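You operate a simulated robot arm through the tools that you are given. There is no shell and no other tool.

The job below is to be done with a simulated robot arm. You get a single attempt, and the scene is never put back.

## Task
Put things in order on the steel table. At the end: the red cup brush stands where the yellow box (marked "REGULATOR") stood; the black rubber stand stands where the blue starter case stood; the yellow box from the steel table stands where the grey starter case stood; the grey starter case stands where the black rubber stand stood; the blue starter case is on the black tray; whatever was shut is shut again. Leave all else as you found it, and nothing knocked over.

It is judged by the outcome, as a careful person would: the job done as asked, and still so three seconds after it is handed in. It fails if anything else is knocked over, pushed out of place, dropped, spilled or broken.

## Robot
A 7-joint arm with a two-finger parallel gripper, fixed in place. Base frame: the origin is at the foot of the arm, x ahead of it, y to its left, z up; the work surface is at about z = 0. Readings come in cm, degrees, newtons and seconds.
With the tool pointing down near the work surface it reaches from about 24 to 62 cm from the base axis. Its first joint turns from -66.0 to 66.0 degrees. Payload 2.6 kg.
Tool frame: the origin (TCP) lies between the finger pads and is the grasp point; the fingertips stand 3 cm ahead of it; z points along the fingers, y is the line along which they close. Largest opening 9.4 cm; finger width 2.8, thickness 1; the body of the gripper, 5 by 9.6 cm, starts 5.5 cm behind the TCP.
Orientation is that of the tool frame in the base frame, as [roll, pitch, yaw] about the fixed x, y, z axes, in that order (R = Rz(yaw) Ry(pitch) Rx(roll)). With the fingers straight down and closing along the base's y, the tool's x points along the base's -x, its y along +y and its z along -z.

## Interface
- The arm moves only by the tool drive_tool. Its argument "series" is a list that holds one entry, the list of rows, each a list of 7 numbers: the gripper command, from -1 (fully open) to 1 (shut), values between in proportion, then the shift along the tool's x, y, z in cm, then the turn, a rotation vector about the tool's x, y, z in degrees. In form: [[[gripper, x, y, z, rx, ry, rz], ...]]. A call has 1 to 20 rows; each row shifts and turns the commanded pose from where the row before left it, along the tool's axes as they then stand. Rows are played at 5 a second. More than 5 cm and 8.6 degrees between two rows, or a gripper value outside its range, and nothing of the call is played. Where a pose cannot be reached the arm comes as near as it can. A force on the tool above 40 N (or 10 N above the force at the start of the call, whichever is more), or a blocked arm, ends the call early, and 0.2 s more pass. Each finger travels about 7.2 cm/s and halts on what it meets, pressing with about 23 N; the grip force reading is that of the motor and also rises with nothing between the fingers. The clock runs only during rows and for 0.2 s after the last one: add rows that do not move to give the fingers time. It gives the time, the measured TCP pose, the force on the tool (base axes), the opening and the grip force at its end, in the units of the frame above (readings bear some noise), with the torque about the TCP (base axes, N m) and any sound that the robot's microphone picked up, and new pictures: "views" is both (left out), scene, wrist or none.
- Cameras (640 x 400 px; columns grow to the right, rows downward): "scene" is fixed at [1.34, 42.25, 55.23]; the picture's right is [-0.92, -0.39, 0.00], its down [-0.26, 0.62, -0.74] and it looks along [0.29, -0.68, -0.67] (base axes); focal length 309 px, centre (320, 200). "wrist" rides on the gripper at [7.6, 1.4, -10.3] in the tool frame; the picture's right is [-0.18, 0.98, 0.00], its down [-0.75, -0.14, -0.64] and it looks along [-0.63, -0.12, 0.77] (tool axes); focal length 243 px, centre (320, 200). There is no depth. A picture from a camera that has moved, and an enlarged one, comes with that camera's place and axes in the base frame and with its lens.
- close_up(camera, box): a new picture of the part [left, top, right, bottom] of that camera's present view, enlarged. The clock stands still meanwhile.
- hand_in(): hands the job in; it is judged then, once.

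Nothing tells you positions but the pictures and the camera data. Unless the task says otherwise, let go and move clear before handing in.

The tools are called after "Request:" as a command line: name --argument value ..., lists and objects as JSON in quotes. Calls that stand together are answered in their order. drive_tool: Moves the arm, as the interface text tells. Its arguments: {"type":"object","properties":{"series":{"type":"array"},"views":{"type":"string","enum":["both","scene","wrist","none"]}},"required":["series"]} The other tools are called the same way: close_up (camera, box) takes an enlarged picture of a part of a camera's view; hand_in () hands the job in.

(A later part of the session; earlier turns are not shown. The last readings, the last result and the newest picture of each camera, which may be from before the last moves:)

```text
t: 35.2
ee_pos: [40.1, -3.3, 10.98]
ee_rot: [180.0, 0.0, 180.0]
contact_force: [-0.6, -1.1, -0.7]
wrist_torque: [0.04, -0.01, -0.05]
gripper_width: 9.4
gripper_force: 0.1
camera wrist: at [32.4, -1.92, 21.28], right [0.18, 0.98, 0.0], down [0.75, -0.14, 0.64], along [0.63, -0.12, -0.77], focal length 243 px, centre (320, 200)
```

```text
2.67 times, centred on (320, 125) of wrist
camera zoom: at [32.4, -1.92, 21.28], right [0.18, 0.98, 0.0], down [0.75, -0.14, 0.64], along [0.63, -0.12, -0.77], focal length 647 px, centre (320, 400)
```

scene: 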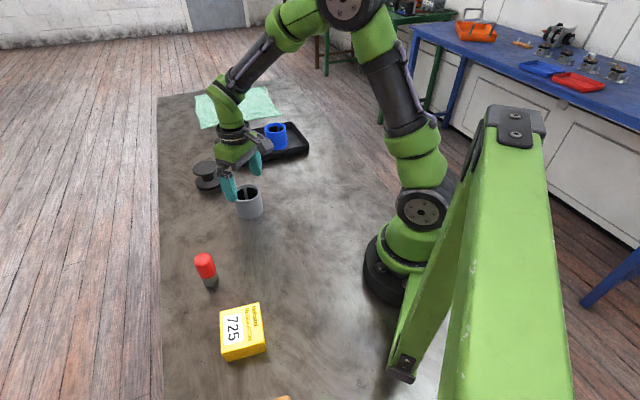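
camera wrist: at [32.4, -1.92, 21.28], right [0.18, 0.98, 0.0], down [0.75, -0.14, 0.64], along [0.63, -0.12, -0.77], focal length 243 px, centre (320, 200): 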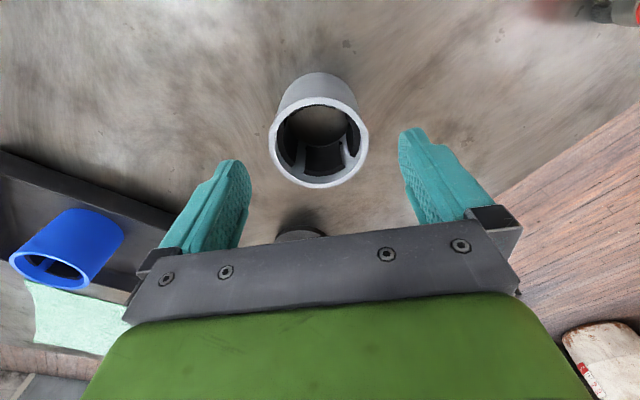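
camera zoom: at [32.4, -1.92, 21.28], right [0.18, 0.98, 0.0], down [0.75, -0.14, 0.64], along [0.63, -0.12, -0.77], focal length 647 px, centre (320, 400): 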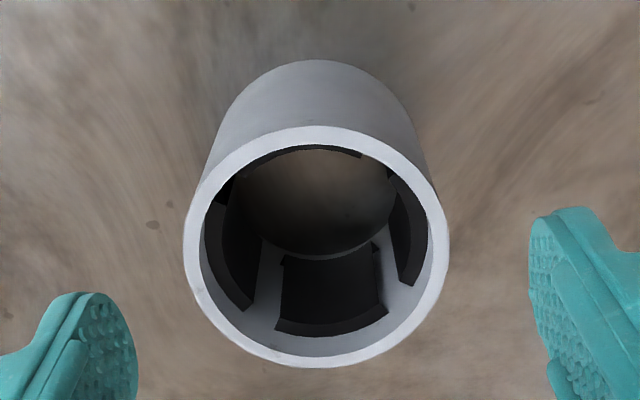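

Centred over the grey case at ≈ (40.15,-3.35). I'll descend, grip and lift, noting the spot for the box.

Request:
drive_tool --series '[[[-1, 0, -0.05, 2.5, 0, 0, 0], [-1, 0, 0, 2.5, 0, 0, 0], [-1, 0, 0, 1.7, 0, 0, 0], [-1, 0, 0, 0, 0, 0, 0], [0.6, 0, 0, 0, 0, 0, 0], [0.6, 0, 0, 0, 0, 0, 0], [0.6, 0, 0, 0, 0, 0, 0], [0.6, 0, 0, 0, 0, 0, 0]]]'

```text
t: 37.0
ee_pos: [40.12, -3.46, 4.18]
ee_rot: [180.0, 0.0, -179.8]
contact_force: [0.5, -1.3, -0.1]
wrist_torque: [-0.13, -0.11, -0.03]
gripper_width: 6.82
gripper_force: 23.1
camera wrist: at [32.43, -1.93, 14.48], right [0.18, 0.98, 0.0], down [0.75, -0.14, 0.64], along [0.63, -0.12, -0.77], focal length 243 px, centre (320, 200)
```

scene: 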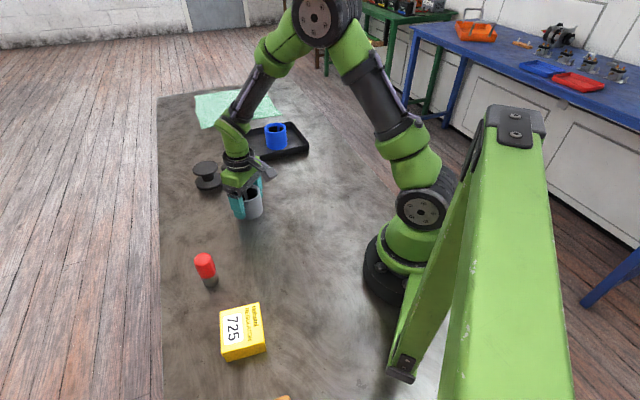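
wrist: 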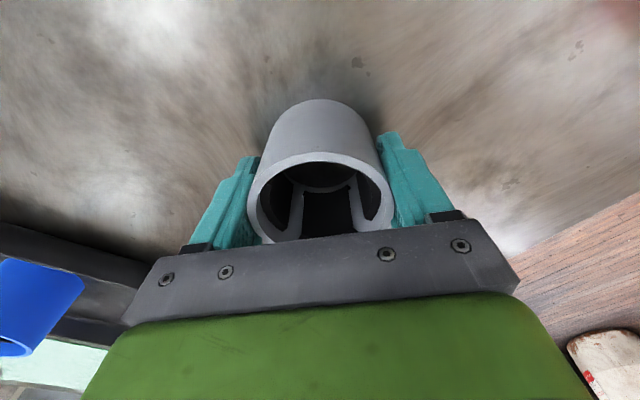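

Gripped. Lifting and carrying the grey case to the stand's old spot (23.15,-22.95).

Request:
drive_tool --series '[[[0.6, 0, 0, -1.5, 0, 0, 0], [0.6, 0, 0, -2.5, 0, 0, 0], [0.6, 0, 0, -3, 0, 0, 0], [0.6, 0, 0, -2, 0, 0, 0], [0.6, 1.89, -2.17, 0, 0, 0, 0], [0.6, 1.89, -2.17, 0, 0, 0, 0], [0.6, 1.89, -2.17, 0, 0, 0, 0], [0.6, 1.89, -2.17, 0, 0, 0, 0], [0.6, 1.89, -2.17, 0, 0, 0, 0], [0.6, 1.89, -2.17, 0, 0, 0, 0], [0.6, 1.89, -2.17, 0, 0, 0, 0], [0.6, 1.89, -2.17, 0, 0, 0, 0], [0.6, 1.89, -2.17, 0, 0, 0, 0], [0.6, 0, 0, 0, 0, 0, 0]]]' --views "scene"

Request:
drive_tool --series '[[[0.6, 0, 0, 0, 0, 0, 7.5], [0.6, 0, 0, 0, 0, 0, 7.5], [0.6, 0, 0, 0, 0, 0, 7.5], [0.6, 0, 0, 0, 0, 0, 7.5], [0.6, 0, 0, 0, 0, 0, 7.5], [0.6, 0, 0, 0, 0, 0, 7.5], [0.6, 0, 0, 0, 0, 0, 0]]]'

```text
t: 40.0
ee_pos: [23.04, -22.83, 13.24]
ee_rot: [180.0, -0.1, 180.0]
contact_force: [0.1, -0.6, -6.7]
wrist_torque: [-0.03, 0.0, 0.02]
gripper_width: 6.86
gripper_force: 23.5
```

scene: 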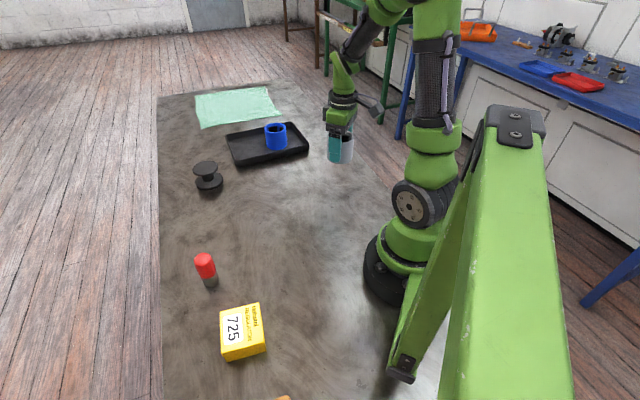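

```text
t: 41.6
ee_pos: [23.05, -22.84, 13.07]
ee_rot: [180.0, 0.0, 134.9]
contact_force: [-0.6, -1.1, -6.2]
wrist_torque: [0.0, -0.02, -0.03]
gripper_width: 6.86
gripper_force: 23.3
camera wrist: at [18.66, -16.38, 23.44], right [0.83, 0.56, 0.0], down [0.43, -0.63, 0.64], along [0.36, -0.53, -0.77], focal length 243 px, centre (320, 200)
```

scene: 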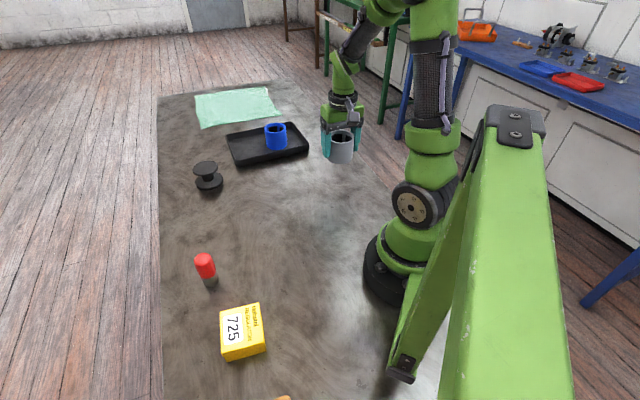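
wrist: 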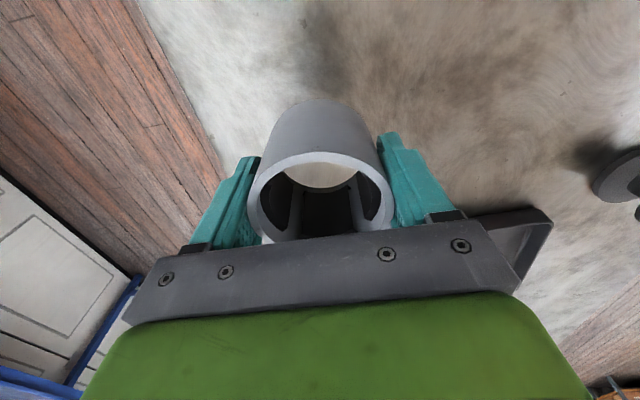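

Over the stand's old spot. Lowering, then touching down in small steps.

Request:
drive_tool --series '[[[0.6, 0, 0, 3, 0, 0, 0], [0.6, 0, 0, 3, 0, 0, 0], [0.6, 0, 0, 2, 0, 0, 0], [0.6, 0, 0, 0.5, 0, 0, 0], [0.6, 0, 0, 0.2, 0, 0, 0], [0.6, 0, 0, 0, 0, 0, 0]]]' --views "none"

Request:
drive_tool --series '[[[0.6, 0, 0, 0.1, 0, 0, 0], [0.6, 0, 0, 0, 0, 0, 0]]]' --views "none"

Request:
drive_tool --series '[[[0.6, 0, 0, 0.1, 0, 0, 0], [0.6, 0, 0, 0, 0, 0, 0]]]' --views "wrist"

```text
t: 43.0
ee_pos: [23.15, -22.83, 4.33]
ee_rot: [180.0, 0.0, 135.0]
contact_force: [-0.3, 0.6, -7.5]
wrist_torque: [-0.02, 0.0, 0.0]
gripper_width: 6.85
gripper_force: 23.3
```

```text
t: 43.6
ee_pos: [23.14, -22.9, 4.19]
ee_rot: [180.0, -0.1, 135.0]
contact_force: [0.6, -0.1, -6.7]
wrist_torque: [-0.02, 0.03, -0.01]
gripper_width: 6.84
gripper_force: 23.3
```

```text
t: 44.2
ee_pos: [23.04, -22.8, 4.35]
ee_rot: [180.0, 0.0, 135.1]
contact_force: [0.5, -0.1, -7.0]
wrist_torque: [0.01, 0.0, -0.03]
gripper_width: 6.89
gripper_force: 22.8
camera wrist: at [18.63, -16.45, 14.58], right [0.82, 0.57, 0.0], down [0.43, -0.63, 0.64], along [0.36, -0.53, -0.77], focal length 243 px, centre (320, 200)
```

wrist: 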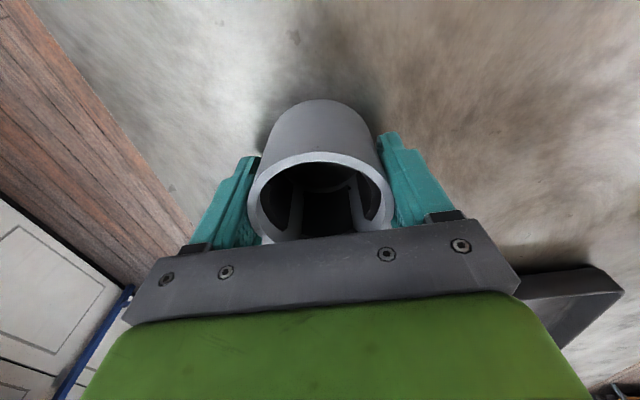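

Request:
drive_tool --series '[[[0.6, 0, 0, 0.1, 0, 0, 0], [0.6, 0, 0, 0, 0, 0, 0]]]' --views "none"

Request:
drive_tool --series '[[[0.6, 0, 0, 0.08, 0, 0, 0], [0.6, 0, 0, 0, 0, 0, 0]]]' --views "none"

```text
t: 44.8
ee_pos: [23.12, -22.93, 4.18]
ee_rot: [-179.9, -0.1, 134.9]
contact_force: [-2.9, 1.6, 3.3]
wrist_torque: [0.06, 0.37, -0.01]
gripper_width: 6.87
gripper_force: 23.0
```

```text
t: 45.4
ee_pos: [23.18, -22.91, 4.15]
ee_rot: [179.9, 0.1, 135.1]
contact_force: [-5.2, 3.0, 11.6]
wrist_torque: [-0.09, -0.11, -0.04]
gripper_width: 6.86
gripper_force: 22.7
```

Touched down. Releasing and rising; then I'll look toward the yellow box.

Request:
drive_tool --series '[[[0.4, 0, 0, -0.1, 0, 0, 0], [-1, 0, 0, 0, 0, 0, 0], [-1, 0, 0, 0, 0, 0, 0], [-1, 0, 0, 0, 0, 0, 0], [-1, 0, 0, -2, 0, 0, 0], [-1, 0, 0, -3, 0, 0, 0], [-1, 0, 0, -3, 0, 0, 0], [-1, 0, 0, -3, 0, 0, 0], [-1, 0, 0, 0, 0, 0, 0]]]'

Request:
close_up --camera "scene" --box '[170, 80, 390, 230]'

```text
t: 47.4
ee_pos: [23.03, -22.95, 15.11]
ee_rot: [-179.9, 0.0, 135.0]
contact_force: [0.3, -1.0, 0.7]
wrist_torque: [-0.01, 0.01, 0.01]
gripper_width: 9.44
gripper_force: 0.1
camera wrist: at [18.62, -16.45, 25.47], right [0.82, 0.57, 0.0], down [0.43, -0.63, 0.64], along [0.36, -0.53, -0.77], focal length 243 px, centre (320, 200)
```

scene: 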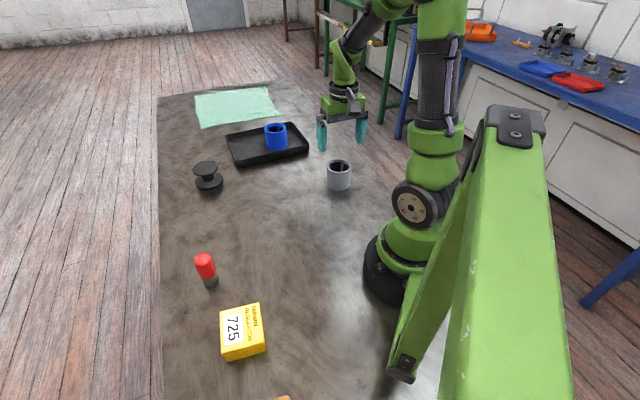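
wrist: 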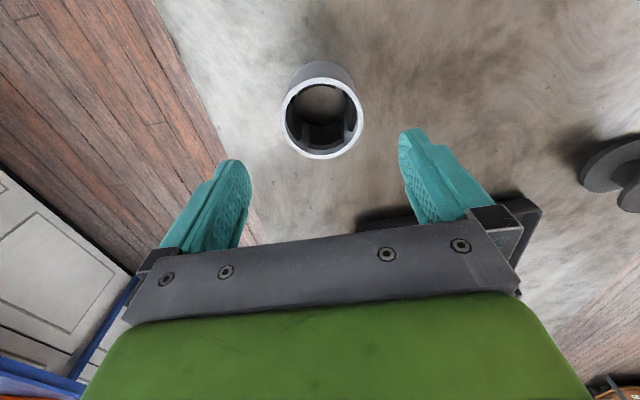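

```text
2.67 times, centred on (280, 155) of scene
camera zoom: at [1.34, 42.25, 55.23], right [-0.92, -0.39, 0.0], down [-0.26, 0.62, -0.74], along [0.29, -0.68, -0.67], focal length 824 px, centre (427, 320)
```

zoom: 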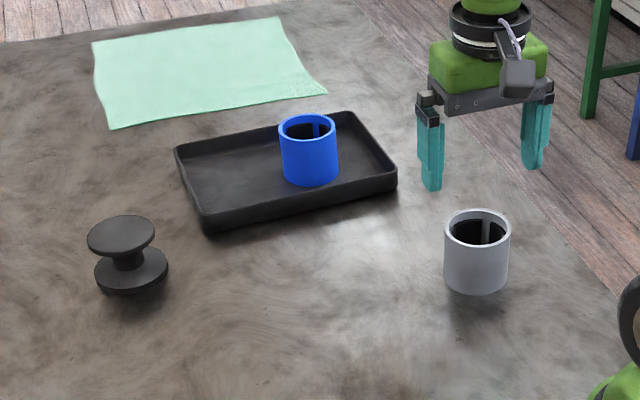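

Grey case is standing on the stand's old spot. Now I go around via (38,0) to the yellow box, estimated centre (23.5,24.8), rotated ~37°, keeping high.

Request:
drive_tool --series '[[[-1, 0.629, 2.98, -0.4, 0, 0, 0], [-1, 0.629, 2.98, -0.4, 0, 0, 0], [-1, 0.629, 2.98, -0.4, 0, 0, 0], [-1, 0.629, 2.98, -0.4, 0, 0, 0], [-1, 0.629, 2.98, -0.4, 0, 0, 0], [-1, 0.629, 2.98, -0.4, 0, 0, 0], [-1, 0.629, 2.98, -0.4, 0, 0, 0], [-1, 0.629, 2.98, -0.4, 0, 0, 0], [-1, 0.629, 2.98, -0.4, 0, 0, 0], [-1, 0, 0, 0, 0, 0, -8.2], [-1, 0, 0, 0, 0, 0, -8.2], [-1, 0, 0, 0, 0, 0, -8.2], [-1, 0, 0, 0, 0, 0, -8.2], [-1, 0, 0, 0, 0, 0, -8.2], [-1, 0, 0, 0, 0, 0, -8.2], [-1, 0, 0, 0, 0, 0, -8.2], [-1, 0, 0, 0, 0, 0, -8.2], [-1, 0, 0, 0, 0, 0, -8.2], [-1, 0, 0, 0, 0, 0, -8.2]]]' --views "scene"

Request:
drive_tool --series '[[[-1, -0.334, 2.85, 0, 0, 0, 0], [-1, -0.334, 2.85, 0, 0, 0, 0], [-1, -0.334, 2.85, 0, 0, 0, 0], [-1, -0.334, 2.85, 0, 0, 0, 0], [-1, -0.334, 2.85, 0, 0, 0, 0], [-1, -0.334, 2.85, 0, 0, 0, 0], [-1, -0.334, 2.85, 0, 0, 0, 0], [-1, -0.334, 2.85, 0, 0, 0, 0], [-1, -0.334, 2.85, 0, 0, 0, 0], [-1, -0.334, 2.85, 0, 0, 0, 0], [-1, 0, 0, 0, 0, 0, 0], [-1, 0, 0, 0, 0, 0, 0]]]'

```text
t: 51.4
ee_pos: [38.16, -0.05, 18.77]
ee_rot: [-180.0, 0.0, -142.8]
contact_force: [-0.7, 0.1, 0.2]
wrist_torque: [-0.01, 0.0, 0.01]
gripper_width: 9.4
gripper_force: 0.1
```

scene: 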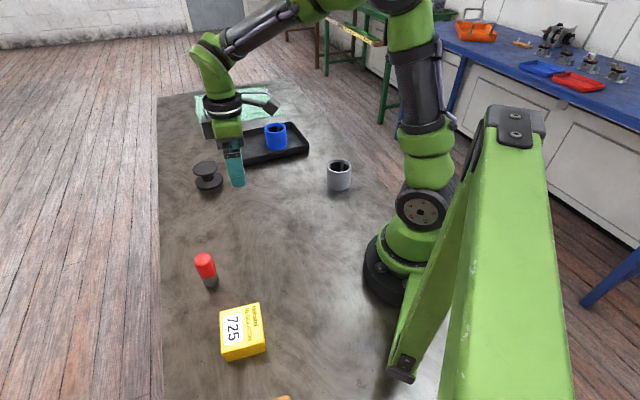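

```text
t: 54.0
ee_pos: [23.72, 25.02, 18.8]
ee_rot: [180.0, 0.0, -143.0]
contact_force: [-0.9, 0.3, 0.1]
wrist_torque: [0.02, 0.02, -0.02]
gripper_width: 9.42
gripper_force: 0.1
camera wrist: at [16.65, 21.53, 29.05], right [-0.45, 0.9, 0.0], down [0.69, 0.34, 0.64], along [0.57, 0.29, -0.77], focal length 243 px, centre (320, 200)
```

scene: 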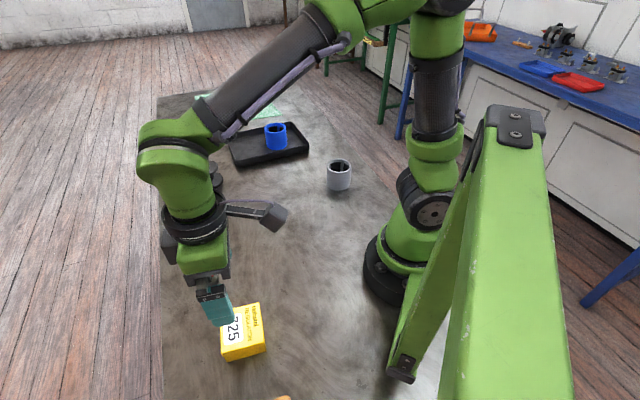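
wrist: 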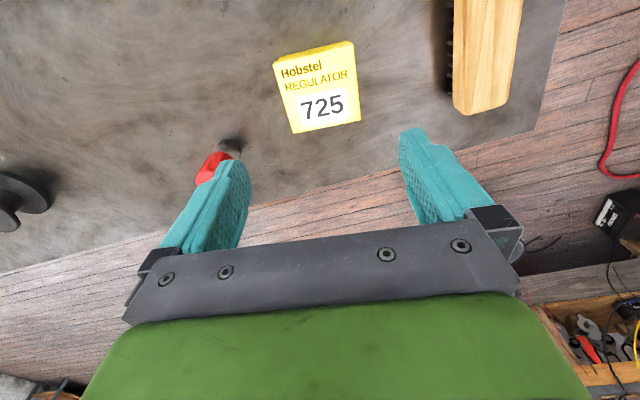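

I can see the wooden brush to the right, which stays well clear of the fingers. I'll zoom in on the box for alignment.

Request:
close_up --camera "wrist" --box '[240, 20, 400, 150]'

Request:
close_up --camera "scene" --box '[180, 280, 300, 400]'

```text
3.08 times, centred on (320, 85) of wrist
camera zoom: at [16.65, 21.53, 29.05], right [-0.45, 0.9, 0.0], down [0.69, 0.34, 0.64], along [0.57, 0.29, -0.77], focal length 746 px, centre (320, 554)
```

zoom: 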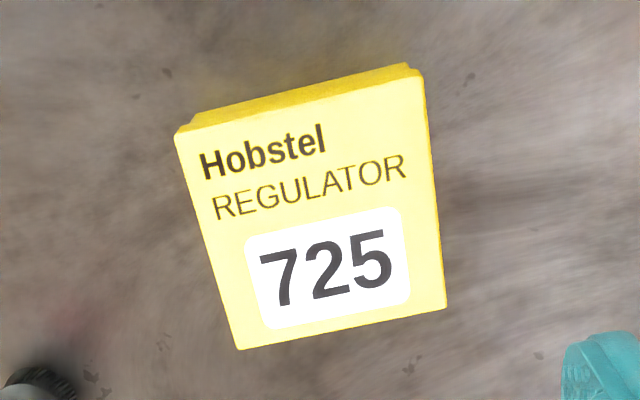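

```text
3.33 times, centred on (240, 340) of scene
camera zoom: at [1.34, 42.25, 55.23], right [-0.92, -0.39, 0.0], down [-0.26, 0.62, -0.74], along [0.29, -0.68, -0.67], focal length 1030 px, centre (587, -267)
```

zoom: 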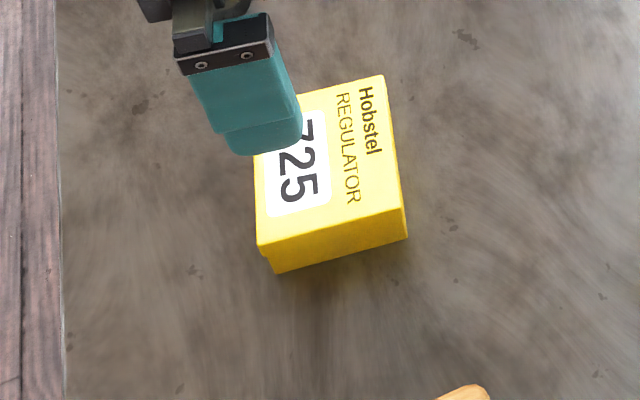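

The box appears to have a slightly wider top, perhaps a lid. I'll look closer at its sides before gripping.

Request:
close_up --camera "scene" --box '[215, 330, 275, 370]'

Request:
close_up --camera "wrist" --box '[270, 30, 370, 70]'

```text
10.00 times, centred on (245, 350) of scene
camera zoom: at [1.34, 42.25, 55.23], right [-0.92, -0.39, 0.0], down [-0.26, 0.62, -0.74], along [0.29, -0.68, -0.67], focal length 3089 px, centre (1070, -1300)
```

zoom: 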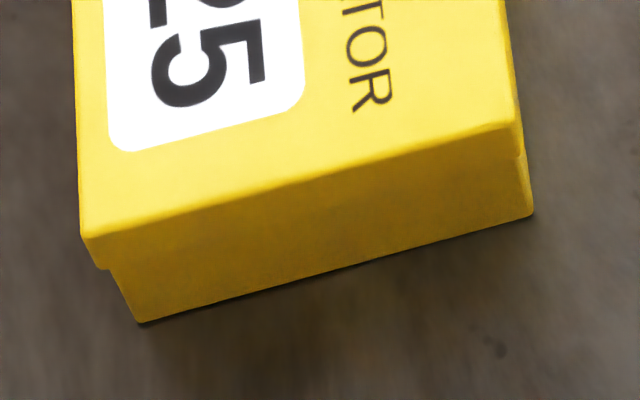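

```text
6.40 times, centred on (320, 50) of wrist
camera zoom: at [16.65, 21.53, 29.05], right [-0.45, 0.9, 0.0], down [0.69, 0.34, 0.64], along [0.57, 0.29, -0.77], focal length 1553 px, centre (320, 1160)
```

zoom: 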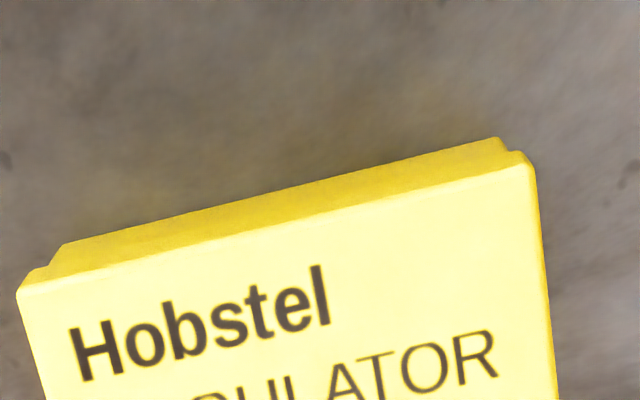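

There is a slight lip, maybe a lid, so I'll grip as low as possible and test-lift only slightly. Descending part way first.

Request:
drive_tool --series '[[[-1, 0.2, 0.05, 3, 0, 0, -1.2], [-1, 0, 0, 3, 0, 0, 0], [-1, 0, 0, 3, 0, 0, 0], [-1, 0, 0, 2, 0, 0, 0], [-1, 0, 0, 0, 0, 0, 0], [-1, 0, 0, 0, 0, 0, 0]]]'

Request:
close_up --camera "wrist" --box '[200, 60, 440, 210]'

Request:
close_up --camera "scene" --box '[180, 270, 300, 390]'

```text
t: 55.4
ee_pos: [23.41, 24.84, 7.84]
ee_rot: [-180.0, 0.1, -141.8]
contact_force: [-0.8, 0.2, 0.3]
wrist_torque: [0.0, -0.01, -0.01]
gripper_width: 9.41
gripper_force: 0.1
camera wrist: at [16.51, 21.36, 18.04], right [-0.46, 0.89, 0.0], down [0.68, 0.36, 0.64], along [0.57, 0.3, -0.77], focal length 243 px, centre (320, 200)
```

scene: 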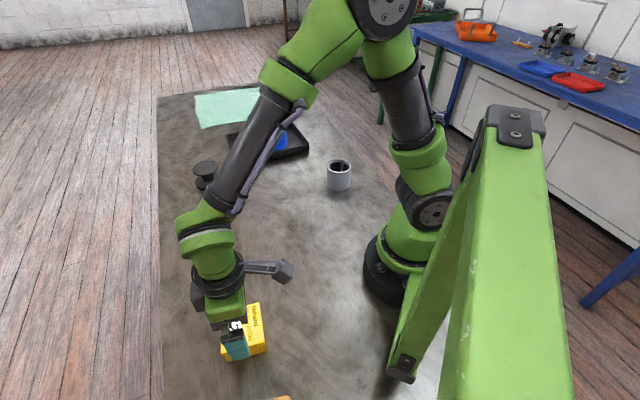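
wrist: 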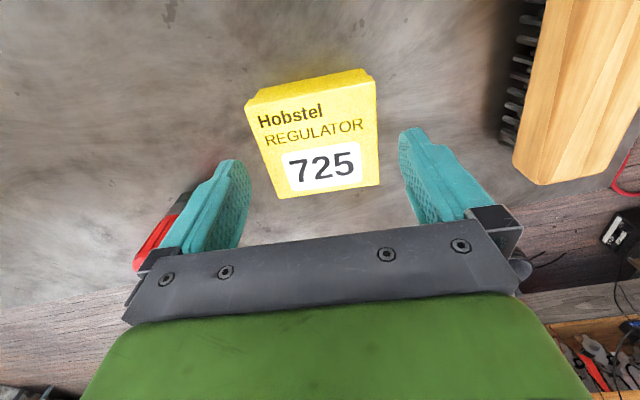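

```text
2.67 times, centred on (320, 135) of wrist
camera zoom: at [16.51, 21.36, 18.04], right [-0.46, 0.89, 0.0], down [0.68, 0.36, 0.64], along [0.57, 0.3, -0.77], focal length 647 px, centre (320, 373)
```

zoom: 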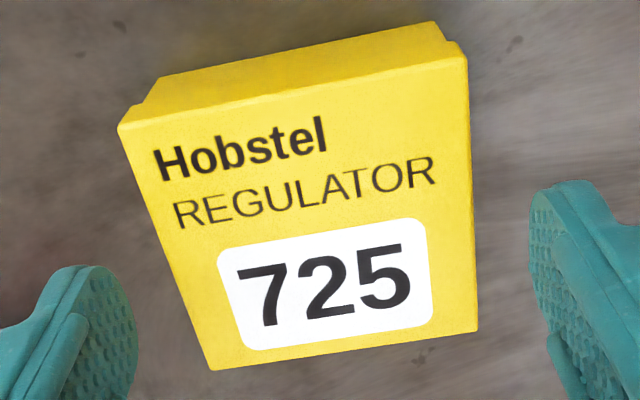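

```text
3.33 times, centred on (240, 330) of scene
camera zoom: at [1.34, 42.25, 55.23], right [-0.92, -0.39, 0.0], down [-0.26, 0.62, -0.74], along [0.29, -0.68, -0.67], focal length 1030 px, centre (587, -233)
```

zoom: 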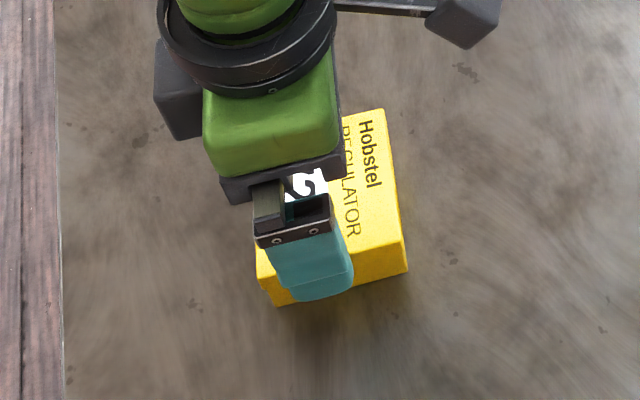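

Aligned within 0.25 cm. I'll descend so the fingertips are ~0.5 cm above the table, and close gently.

Request:
drive_tool --series '[[[-1, -0.15, -0.08, 1.5, 0, 0, 0], [-1, 0, 0, 1.5, 0, 0, 0], [-1, 0, 0, 1.3, 0, 0, 0], [-1, 0, 0, 0, 0, 0, 0], [0.4, 0, 0, 0, 0, 0, 0], [0.4, 0, 0, 0, 0, 0, 0], [0.4, 0, 0, 0, 0, 0, 0]]]'

Request:
close_up --camera "scene" --box '[190, 290, 290, 390]'

```text
t: 57.0
ee_pos: [23.52, 24.72, 3.48]
ee_rot: [179.9, -0.1, -141.8]
contact_force: [0.5, 0.8, -0.1]
wrist_torque: [0.04, 0.0, 0.02]
gripper_width: 7.9
gripper_force: 23.2
camera wrist: at [16.52, 21.28, 13.81], right [-0.46, 0.89, 0.0], down [0.68, 0.36, 0.64], along [0.57, 0.3, -0.77], focal length 243 px, centre (320, 200)
```

scene: 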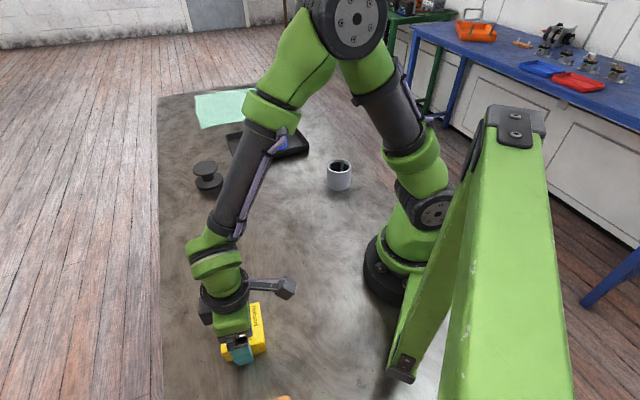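
wrist: 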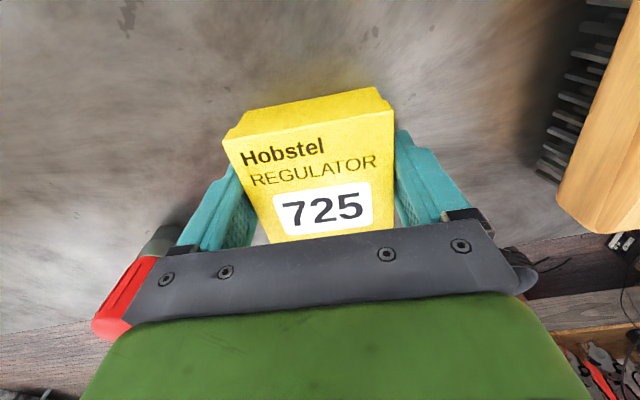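

```text
4.00 times, centred on (240, 340) of scene
camera zoom: at [1.34, 42.25, 55.23], right [-0.92, -0.39, 0.0], down [-0.26, 0.62, -0.74], along [0.29, -0.68, -0.67], focal length 1236 px, centre (640, -360)
```

zoom: 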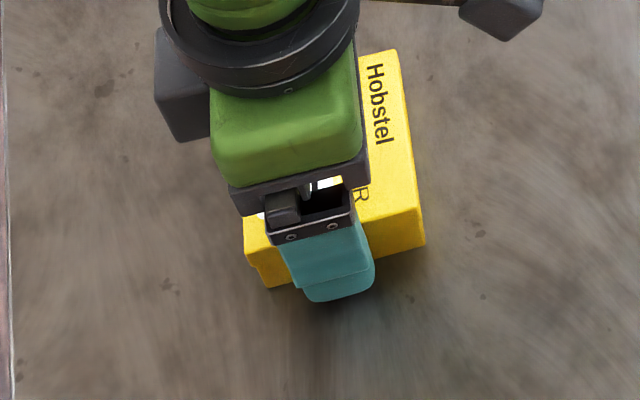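

Gripped at 7.9 wide. Test lift of 0.6 cm to see whether the whole box comes with it.

Request:
drive_tool --series '[[[0.6, 0, 0, -0.3, 0, 0, 0], [0.6, 0, 0, -0.3, 0, 0, 0], [0.6, 0, 0, 0, 0, 0, 0]]]'

Request:
close_up --camera "scene" --box '[210, 320, 270, 380]'

Request:
close_up --camera "wrist" --box '[200, 70, 440, 220]'

```text
t: 57.8
ee_pos: [23.62, 24.78, 4.0]
ee_rot: [179.9, 0.0, -141.8]
contact_force: [0.0, 0.7, -1.0]
wrist_torque: [0.02, 0.03, -0.02]
gripper_width: 7.85
gripper_force: 23.1
camera wrist: at [16.54, 21.27, 14.43], right [-0.46, 0.89, 0.0], down [0.68, 0.36, 0.64], along [0.57, 0.3, -0.77], focal length 243 px, centre (320, 200)
```

scene: 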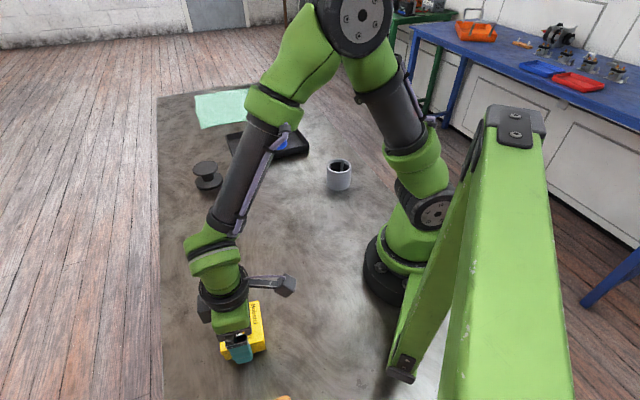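
wrist: 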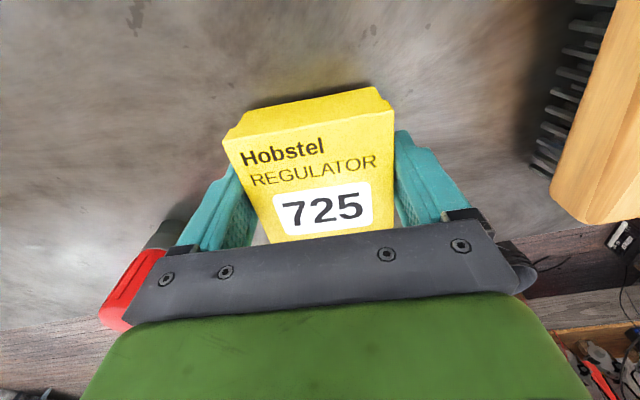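

```text
6.67 times, centred on (240, 350) of scene
camera zoom: at [1.34, 42.25, 55.23], right [-0.92, -0.39, 0.0], down [-0.26, 0.62, -0.74], along [0.29, -0.68, -0.67], focal length 2059 px, centre (853, -800)
```

zoom: 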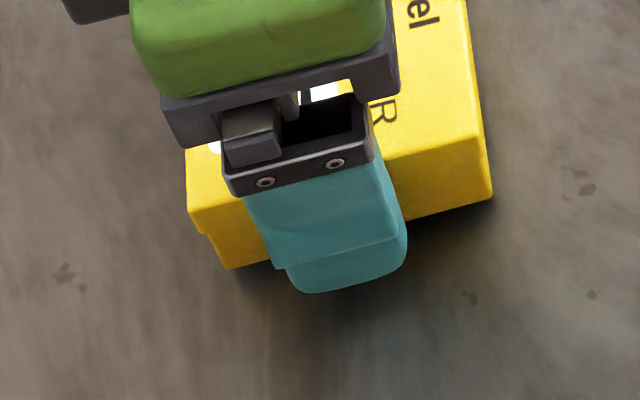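

```text
2.67 times, centred on (320, 145) of wrist
camera zoom: at [16.54, 21.27, 14.43], right [-0.46, 0.89, 0.0], down [0.68, 0.36, 0.64], along [0.57, 0.3, -0.77], focal length 647 px, centre (320, 347)
```

zoom: 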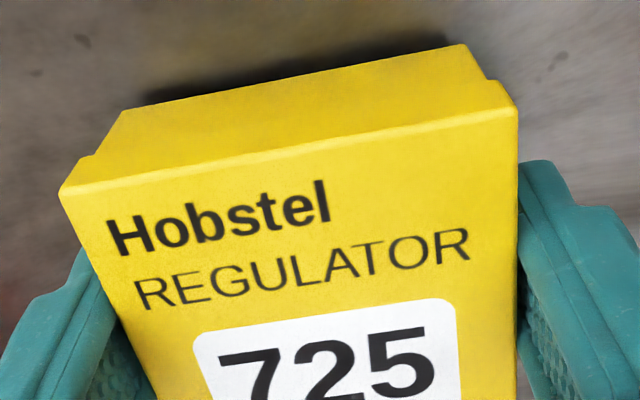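

The body and lid lift together and the weight is light. Lifting high to clear the brush, then carrying to grey's old spot (40.1,-3.4).

Request:
drive_tool --series '[[[0.6, 0, 0, -1.5, 0, 0, 0], [0.6, 0, 0, -2.5, 0, 0, 0], [0.6, 0, 0, -3, 0, 0, 0], [0.6, 0, 0, -3, 0, 0, 0], [0.6, 0, 0, -3, 0, 0, 0], [0.6, 0, 0, 0, 0, 0, 0]]]'

Request:
drive_tool --series '[[[0.6, 0.363, -2.7, 0, 0, 0, 0], [0.6, 0.363, -2.7, 0, 0, 0, 0], [0.6, 0.363, -2.7, 0, 0, 0, 0], [0.6, 0.363, -2.7, 0, 0, 0, 0], [0.6, 0.363, -2.7, 0, 0, 0, 0], [0.6, 0.363, -2.7, 0, 0, 0, 0], [0.6, 0.363, -2.7, 0, 0, 0, 0], [0.6, 0.363, -2.7, 0, 0, 0, 0], [0.6, 0.363, -2.7, 0, 0, 0, 0], [0.6, 0.363, -2.7, 0, 0, 0, 0], [0.6, 0.363, -2.7, 0, 0, 0, 0], [0.6, 0.363, -2.7, 0, 0, 0, 0], [0.6, 0, 0, 0, 0, 0, 0], [0.6, 0, 0, 0, 0, 0, 0]]]'

```text
t: 59.2
ee_pos: [23.7, 24.87, 17.17]
ee_rot: [-180.0, 0.0, -141.7]
contact_force: [0.0, -0.2, -0.6]
wrist_torque: [0.01, 0.0, 0.0]
gripper_width: 7.9
gripper_force: 22.9
camera wrist: at [16.76, 21.22, 27.56], right [-0.46, 0.89, 0.0], down [0.68, 0.36, 0.64], along [0.57, 0.3, -0.77], focal length 243 px, centre (320, 200)
```

scene: 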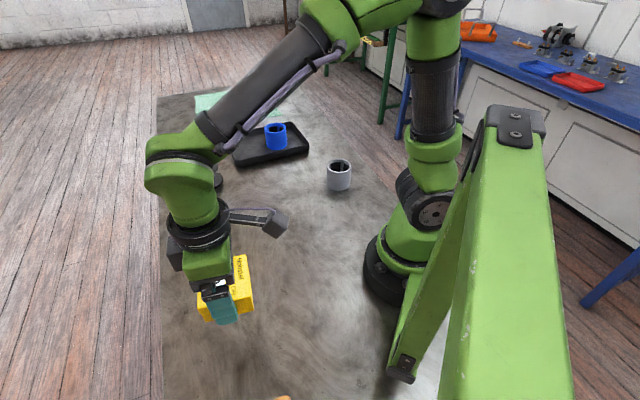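
wrist: 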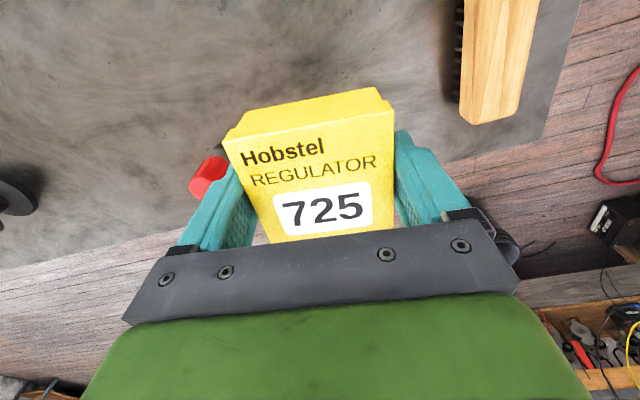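

```text
t: 62.2
ee_pos: [40.18, -3.37, 17.0]
ee_rot: [179.9, -0.1, -141.7]
contact_force: [-1.0, -0.7, 0.0]
wrist_torque: [0.03, -0.02, 0.0]
gripper_width: 7.9
gripper_force: 23.3
camera wrist: at [33.19, -6.91, 27.34], right [-0.46, 0.89, 0.0], down [0.68, 0.36, 0.64], along [0.57, 0.3, -0.77], focal length 243 px, centre (320, 200)
```

scene: 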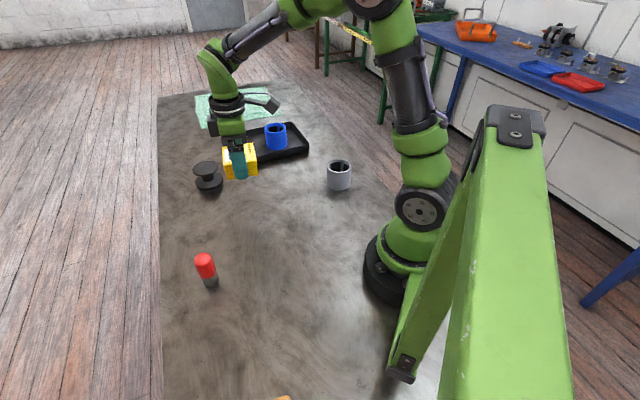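
wrist: 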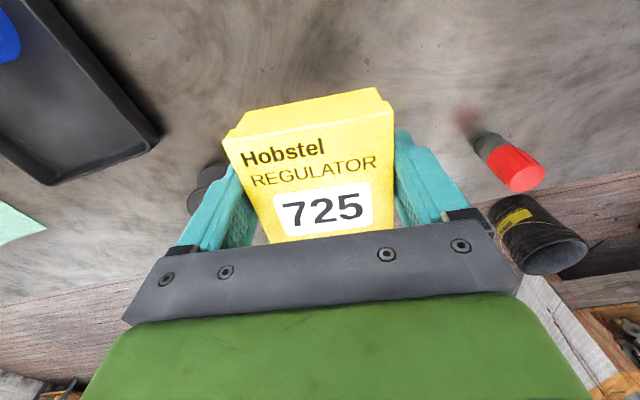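

At grey's old spot. Lowering the box.

Request:
drive_tool --series '[[[0.6, 0, 0, 3, 0, 0, 0], [0.6, 0, 0, 3, 0, 0, 0], [0.6, 0, 0, 3, 0, 0, 0], [0.6, 0, 0, 2.5, 0, 0, 0], [0.6, 0, 0, 1.4, 0, 0, 0], [0.6, 0, 0, 0.3, 0, 0, 0], [0.6, 0, 0, 0, 0, 0, 0]]]'

Request:
drive_tool --series '[[[0.6, 0, 0, 0.1, 0, 0, 0], [0.6, 0, 0, 0, 0, 0, 0]]]' --views "none"

Request:
drive_tool --series '[[[0.6, 0, 0, 0.1, 0, 0, 0], [0.6, 0, 0, 0, 0, 0, 0]]]' --views "none"

```text
t: 63.8
ee_pos: [40.12, -3.36, 3.78]
ee_rot: [-179.9, 0.0, -141.8]
contact_force: [-1.0, 0.0, 0.4]
wrist_torque: [-0.05, 0.01, 0.01]
gripper_width: 7.9
gripper_force: 22.5
camera wrist: at [33.28, -6.92, 14.2], right [-0.46, 0.89, 0.0], down [0.68, 0.36, 0.64], along [0.57, 0.3, -0.77], focal length 243 px, centre (320, 200)
```

scene: 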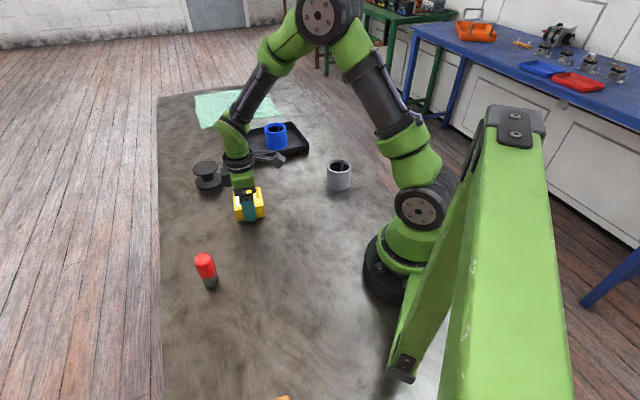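
wrist: 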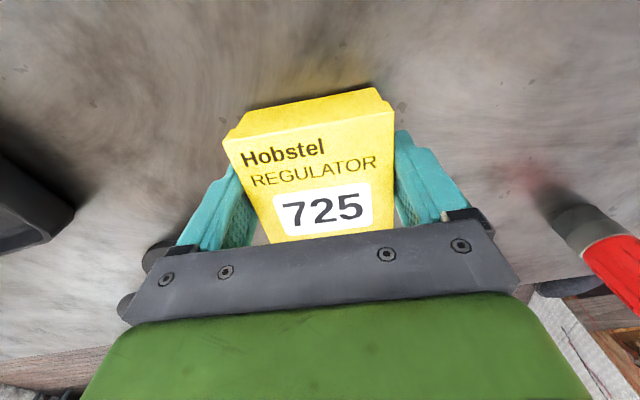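

```text
t: 64.4
ee_pos: [40.13, -3.48, 3.76]
ee_rot: [180.0, 0.0, -141.8]
contact_force: [-0.3, 1.0, -1.5]
wrist_torque: [-0.02, -0.03, -0.03]
gripper_width: 7.88
gripper_force: 22.9
```

```text
t: 65.0
ee_pos: [40.1, -3.35, 3.76]
ee_rot: [-180.0, 0.1, -141.8]
contact_force: [-0.8, -0.3, -0.2]
wrist_torque: [-0.04, -0.01, 0.02]
gripper_width: 7.87
gripper_force: 23.2
```

Request:
drive_tool --series '[[[0.6, 0, 0, 0.1, 0, 0, 0], [0.6, 0, 0, 0, 0, 0, 0]]]' --views "none"

Request:
drive_tool --series '[[[0.6, 0, 0, 0.1, 0, 0, 0], [0.6, 0, 0, 0, 0, 0, 0]]]' --views "none"

```text
t: 65.6
ee_pos: [40.1, -3.37, 3.51]
ee_rot: [179.9, 0.0, -141.8]
contact_force: [0.5, 0.1, -1.2]
wrist_torque: [-0.02, -0.02, 0.04]
gripper_width: 7.89
gripper_force: 22.9
```

```text
t: 66.2
ee_pos: [40.15, -3.21, 3.52]
ee_rot: [-179.9, -0.1, -141.7]
contact_force: [-0.2, -0.5, -1.7]
wrist_torque: [-0.01, -0.02, 0.01]
gripper_width: 7.88
gripper_force: 23.4
```

No contact yet; continuing in small steps.

Request:
drive_tool --series '[[[0.6, 0, 0, 0.08, 0, 0, 0], [0.6, 0, 0, 0, 0, 0, 0]]]' --views "none"

Request:
drive_tool --series '[[[0.6, 0, 0, 0.08, 0, 0, 0], [0.6, 0, 0, 0, 0, 0, 0]]]' --views "wrist"

```text
t: 66.8
ee_pos: [40.18, -3.23, 3.53]
ee_rot: [-179.9, 0.1, -141.8]
contact_force: [-3.6, -0.8, 13.1]
wrist_torque: [0.07, 0.36, 0.01]
gripper_width: 7.86
gripper_force: 23.0
```

```text
t: 67.4
ee_pos: [40.25, -3.43, 3.31]
ee_rot: [-179.9, 0.0, -141.8]
contact_force: [-6.0, -0.3, 23.5]
wrist_torque: [0.1, 0.03, -0.02]
gripper_width: 7.91
gripper_force: 23.0
camera wrist: at [33.3, -6.88, 13.73], right [-0.46, 0.89, 0.0], down [0.68, 0.36, 0.64], along [0.57, 0.3, -0.77], focal length 243 px, centre (320, 200)
```

wrist: 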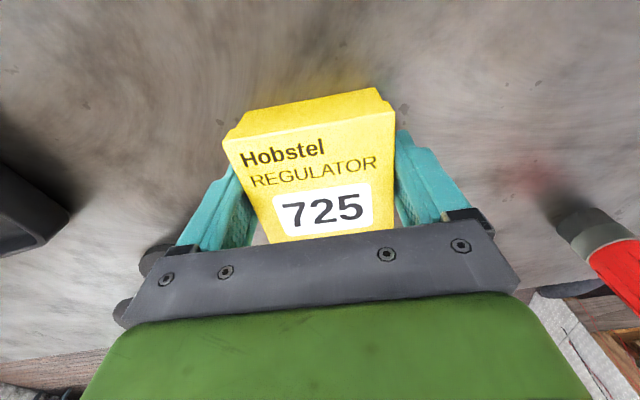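

Touched down. I'll ease up slightly to unload, open and rise.

Request:
drive_tool --series '[[[0.6, 0, 0, -0.14, 0, 0, 0], [-1, 0, 0, 0, 0, 0, 0], [-1, 0, 0, 0, 0, 0, 0], [-1, 0, 0, 0, 0, 0, 0], [-1, 0, 0, -2, 0, 0, 0], [-1, 0, 0, -3, 0, 0, 0], [-1, 0, 0, -3, 0, 0, 0], [-1, 0, 0, -3, 0, 0, 0], [-1, 0, 0, -3, 0, 0, 0], [-1, 0, 0, 0, 0, 0, 0]]]'

Request:
close_up --camera "scene" --box '[170, 150, 290, 300]'

```text
t: 69.6
ee_pos: [40.29, -3.28, 17.45]
ee_rot: [180.0, 0.0, -141.8]
contact_force: [0.2, 0.1, -0.6]
wrist_torque: [0.02, -0.01, -0.02]
gripper_width: 9.4
gripper_force: 0.0
camera wrist: at [33.23, -6.85, 27.84], right [-0.46, 0.89, 0.0], down [0.68, 0.36, 0.64], along [0.57, 0.3, -0.77], focal length 243 px, centre (320, 200)
```

scene: 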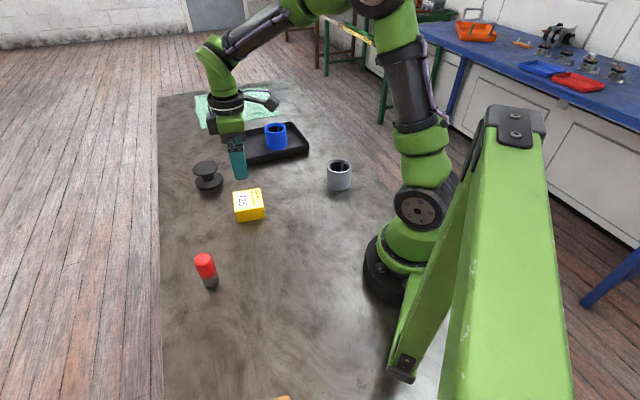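
wrist: 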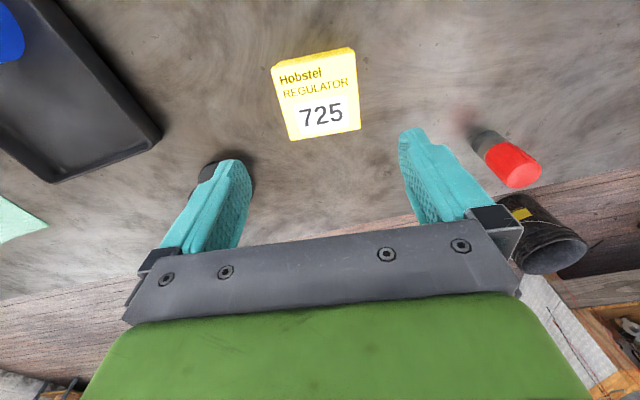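

```text
2.67 times, centred on (230, 225) of scene
camera zoom: at [1.34, 42.25, 55.23], right [-0.92, -0.39, 0.0], down [-0.26, 0.62, -0.74], along [0.29, -0.68, -0.67], focal length 824 px, centre (560, 133)
```

zoom: 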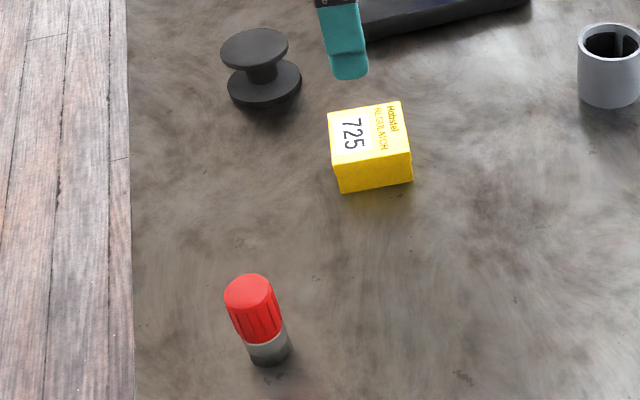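

Box placed. Last is the red cup brush at about (35.7,18.1), ~7.5 tall; moving above it.

Request:
drive_tool --series '[[[-1, -1.216, 2.455, -0.25, 0, 0, 0], [-1, -1.216, 2.455, -0.25, 0, 0, 0], [-1, -1.216, 2.455, -0.25, 0, 0, 0], [-1, -1.216, 2.455, -0.25, 0, 0, 0], [-1, -1.216, 2.455, -0.25, 0, 0, 0], [-1, -1.216, 2.455, -0.25, 0, 0, 0], [-1, -1.216, 2.455, -0.25, 0, 0, 0], [-1, -1.216, 2.455, -0.25, 0, 0, 0], [-1, 0, 0, 0, 0, 0, 0], [-1, 0, 0, 0, 0, 0, 0]]]'

Request:
close_up --camera "wrist" --box '[240, 40, 400, 170]'

Request:
close_up --camera "scene" --box '[170, 220, 270, 320]'

```text
t: 71.8
ee_pos: [35.77, 18.26, 19.33]
ee_rot: [-179.8, 0.0, -141.9]
contact_force: [0.1, 0.3, -0.4]
wrist_torque: [0.0, -0.02, 0.03]
gripper_width: 9.39
gripper_force: 0.1
camera wrist: at [28.79, 14.55, 29.66], right [-0.46, 0.89, 0.0], down [0.68, 0.36, 0.64], along [0.57, 0.3, -0.77], focal length 243 px, centre (320, 200)
```

scene: 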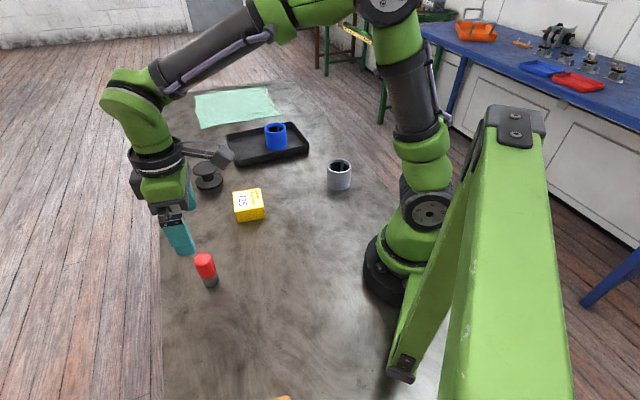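
wrist: 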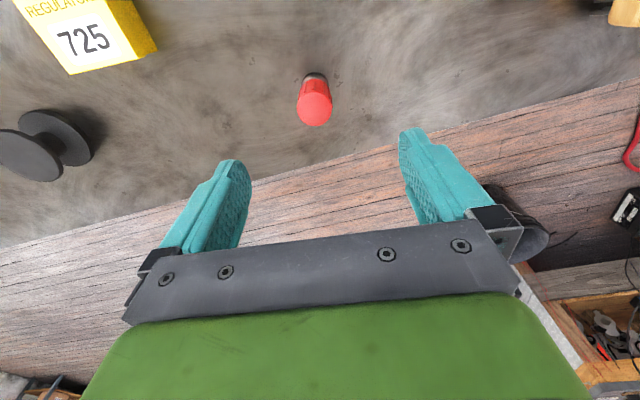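

```text
3.08 times, centred on (320, 105) of wrist
camera zoom: at [28.79, 14.55, 29.66], right [-0.46, 0.89, 0.0], down [0.68, 0.36, 0.64], along [0.57, 0.3, -0.77], focal length 746 px, centre (320, 492)
```

zoom: 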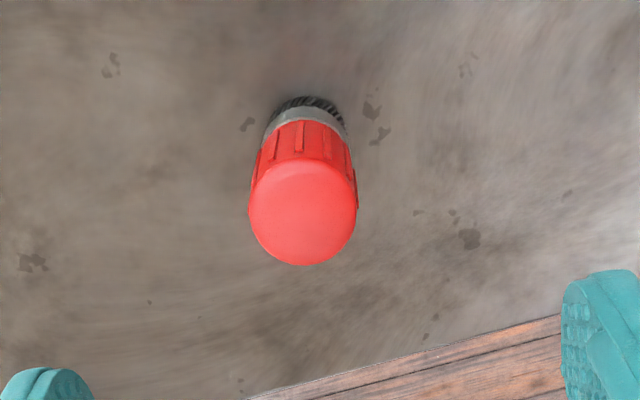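

```text
4.00 times, centred on (220, 270) of scene
camera zoom: at [1.34, 42.25, 55.23], right [-0.92, -0.39, 0.0], down [-0.26, 0.62, -0.74], along [0.29, -0.68, -0.67], focal length 1236 px, centre (720, -80)
```

zoom: 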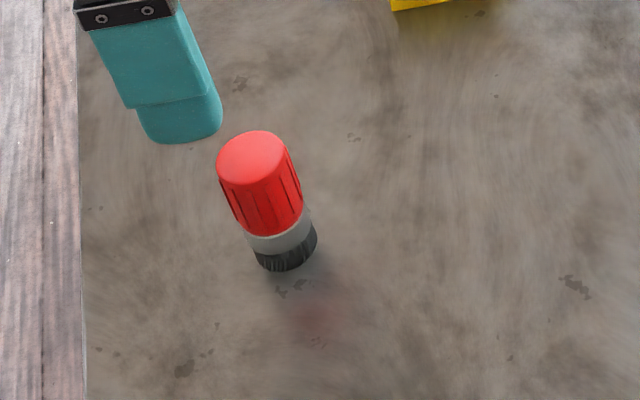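

Brush is ~0.5 cm to the left between the fingers. I'll correct and go lower for a recheck.

Request:
drive_tool --series '[[[-1, 0, -0.45, 2, 0, 0, 0], [-1, 0, 0, 3, 0, 0, 0], [-1, 0, 0, 2.3, 0, 0, 0], [-1, 0, 0, 0, 0, 0, 0], [-1, 0, 0, 0, 0, 0, 0]]]' --views "wrist"

Request:
close_up --camera "wrist" --box '[200, 50, 440, 200]'

```text
t: 73.0
ee_pos: [35.99, 17.65, 12.19]
ee_rot: [-180.0, 0.0, -141.7]
contact_force: [0.2, 0.4, 0.1]
wrist_torque: [-0.06, 0.0, -0.02]
gripper_width: 9.4
gripper_force: 0.2
camera wrist: at [28.96, 14.17, 22.5], right [-0.46, 0.89, 0.0], down [0.68, 0.36, 0.64], along [0.57, 0.3, -0.77], focal length 243 px, centre (320, 200)
```

wrist: 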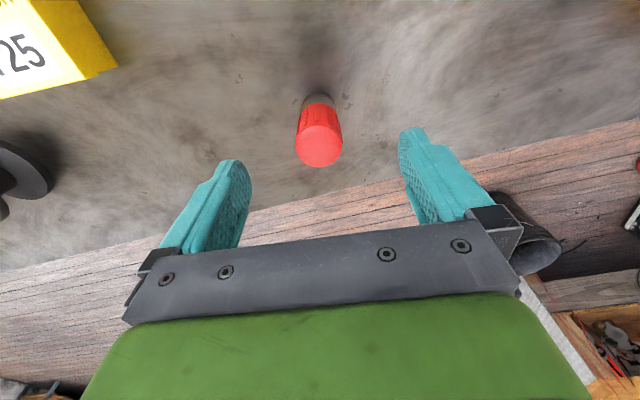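

```text
2.67 times, centred on (320, 125) of wrist
camera zoom: at [28.96, 14.17, 22.5], right [-0.46, 0.89, 0.0], down [0.68, 0.36, 0.64], along [0.57, 0.3, -0.77], focal length 647 px, centre (320, 400)
```

zoom: 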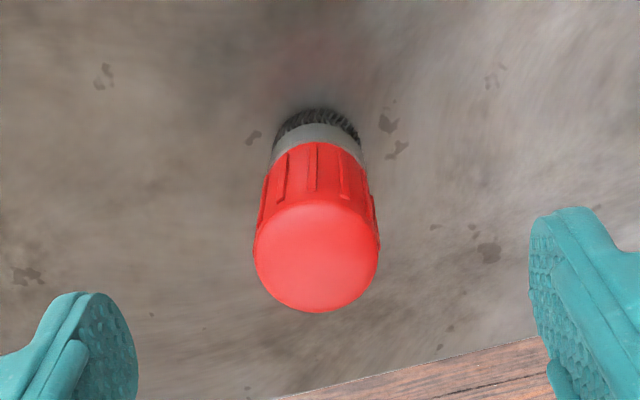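

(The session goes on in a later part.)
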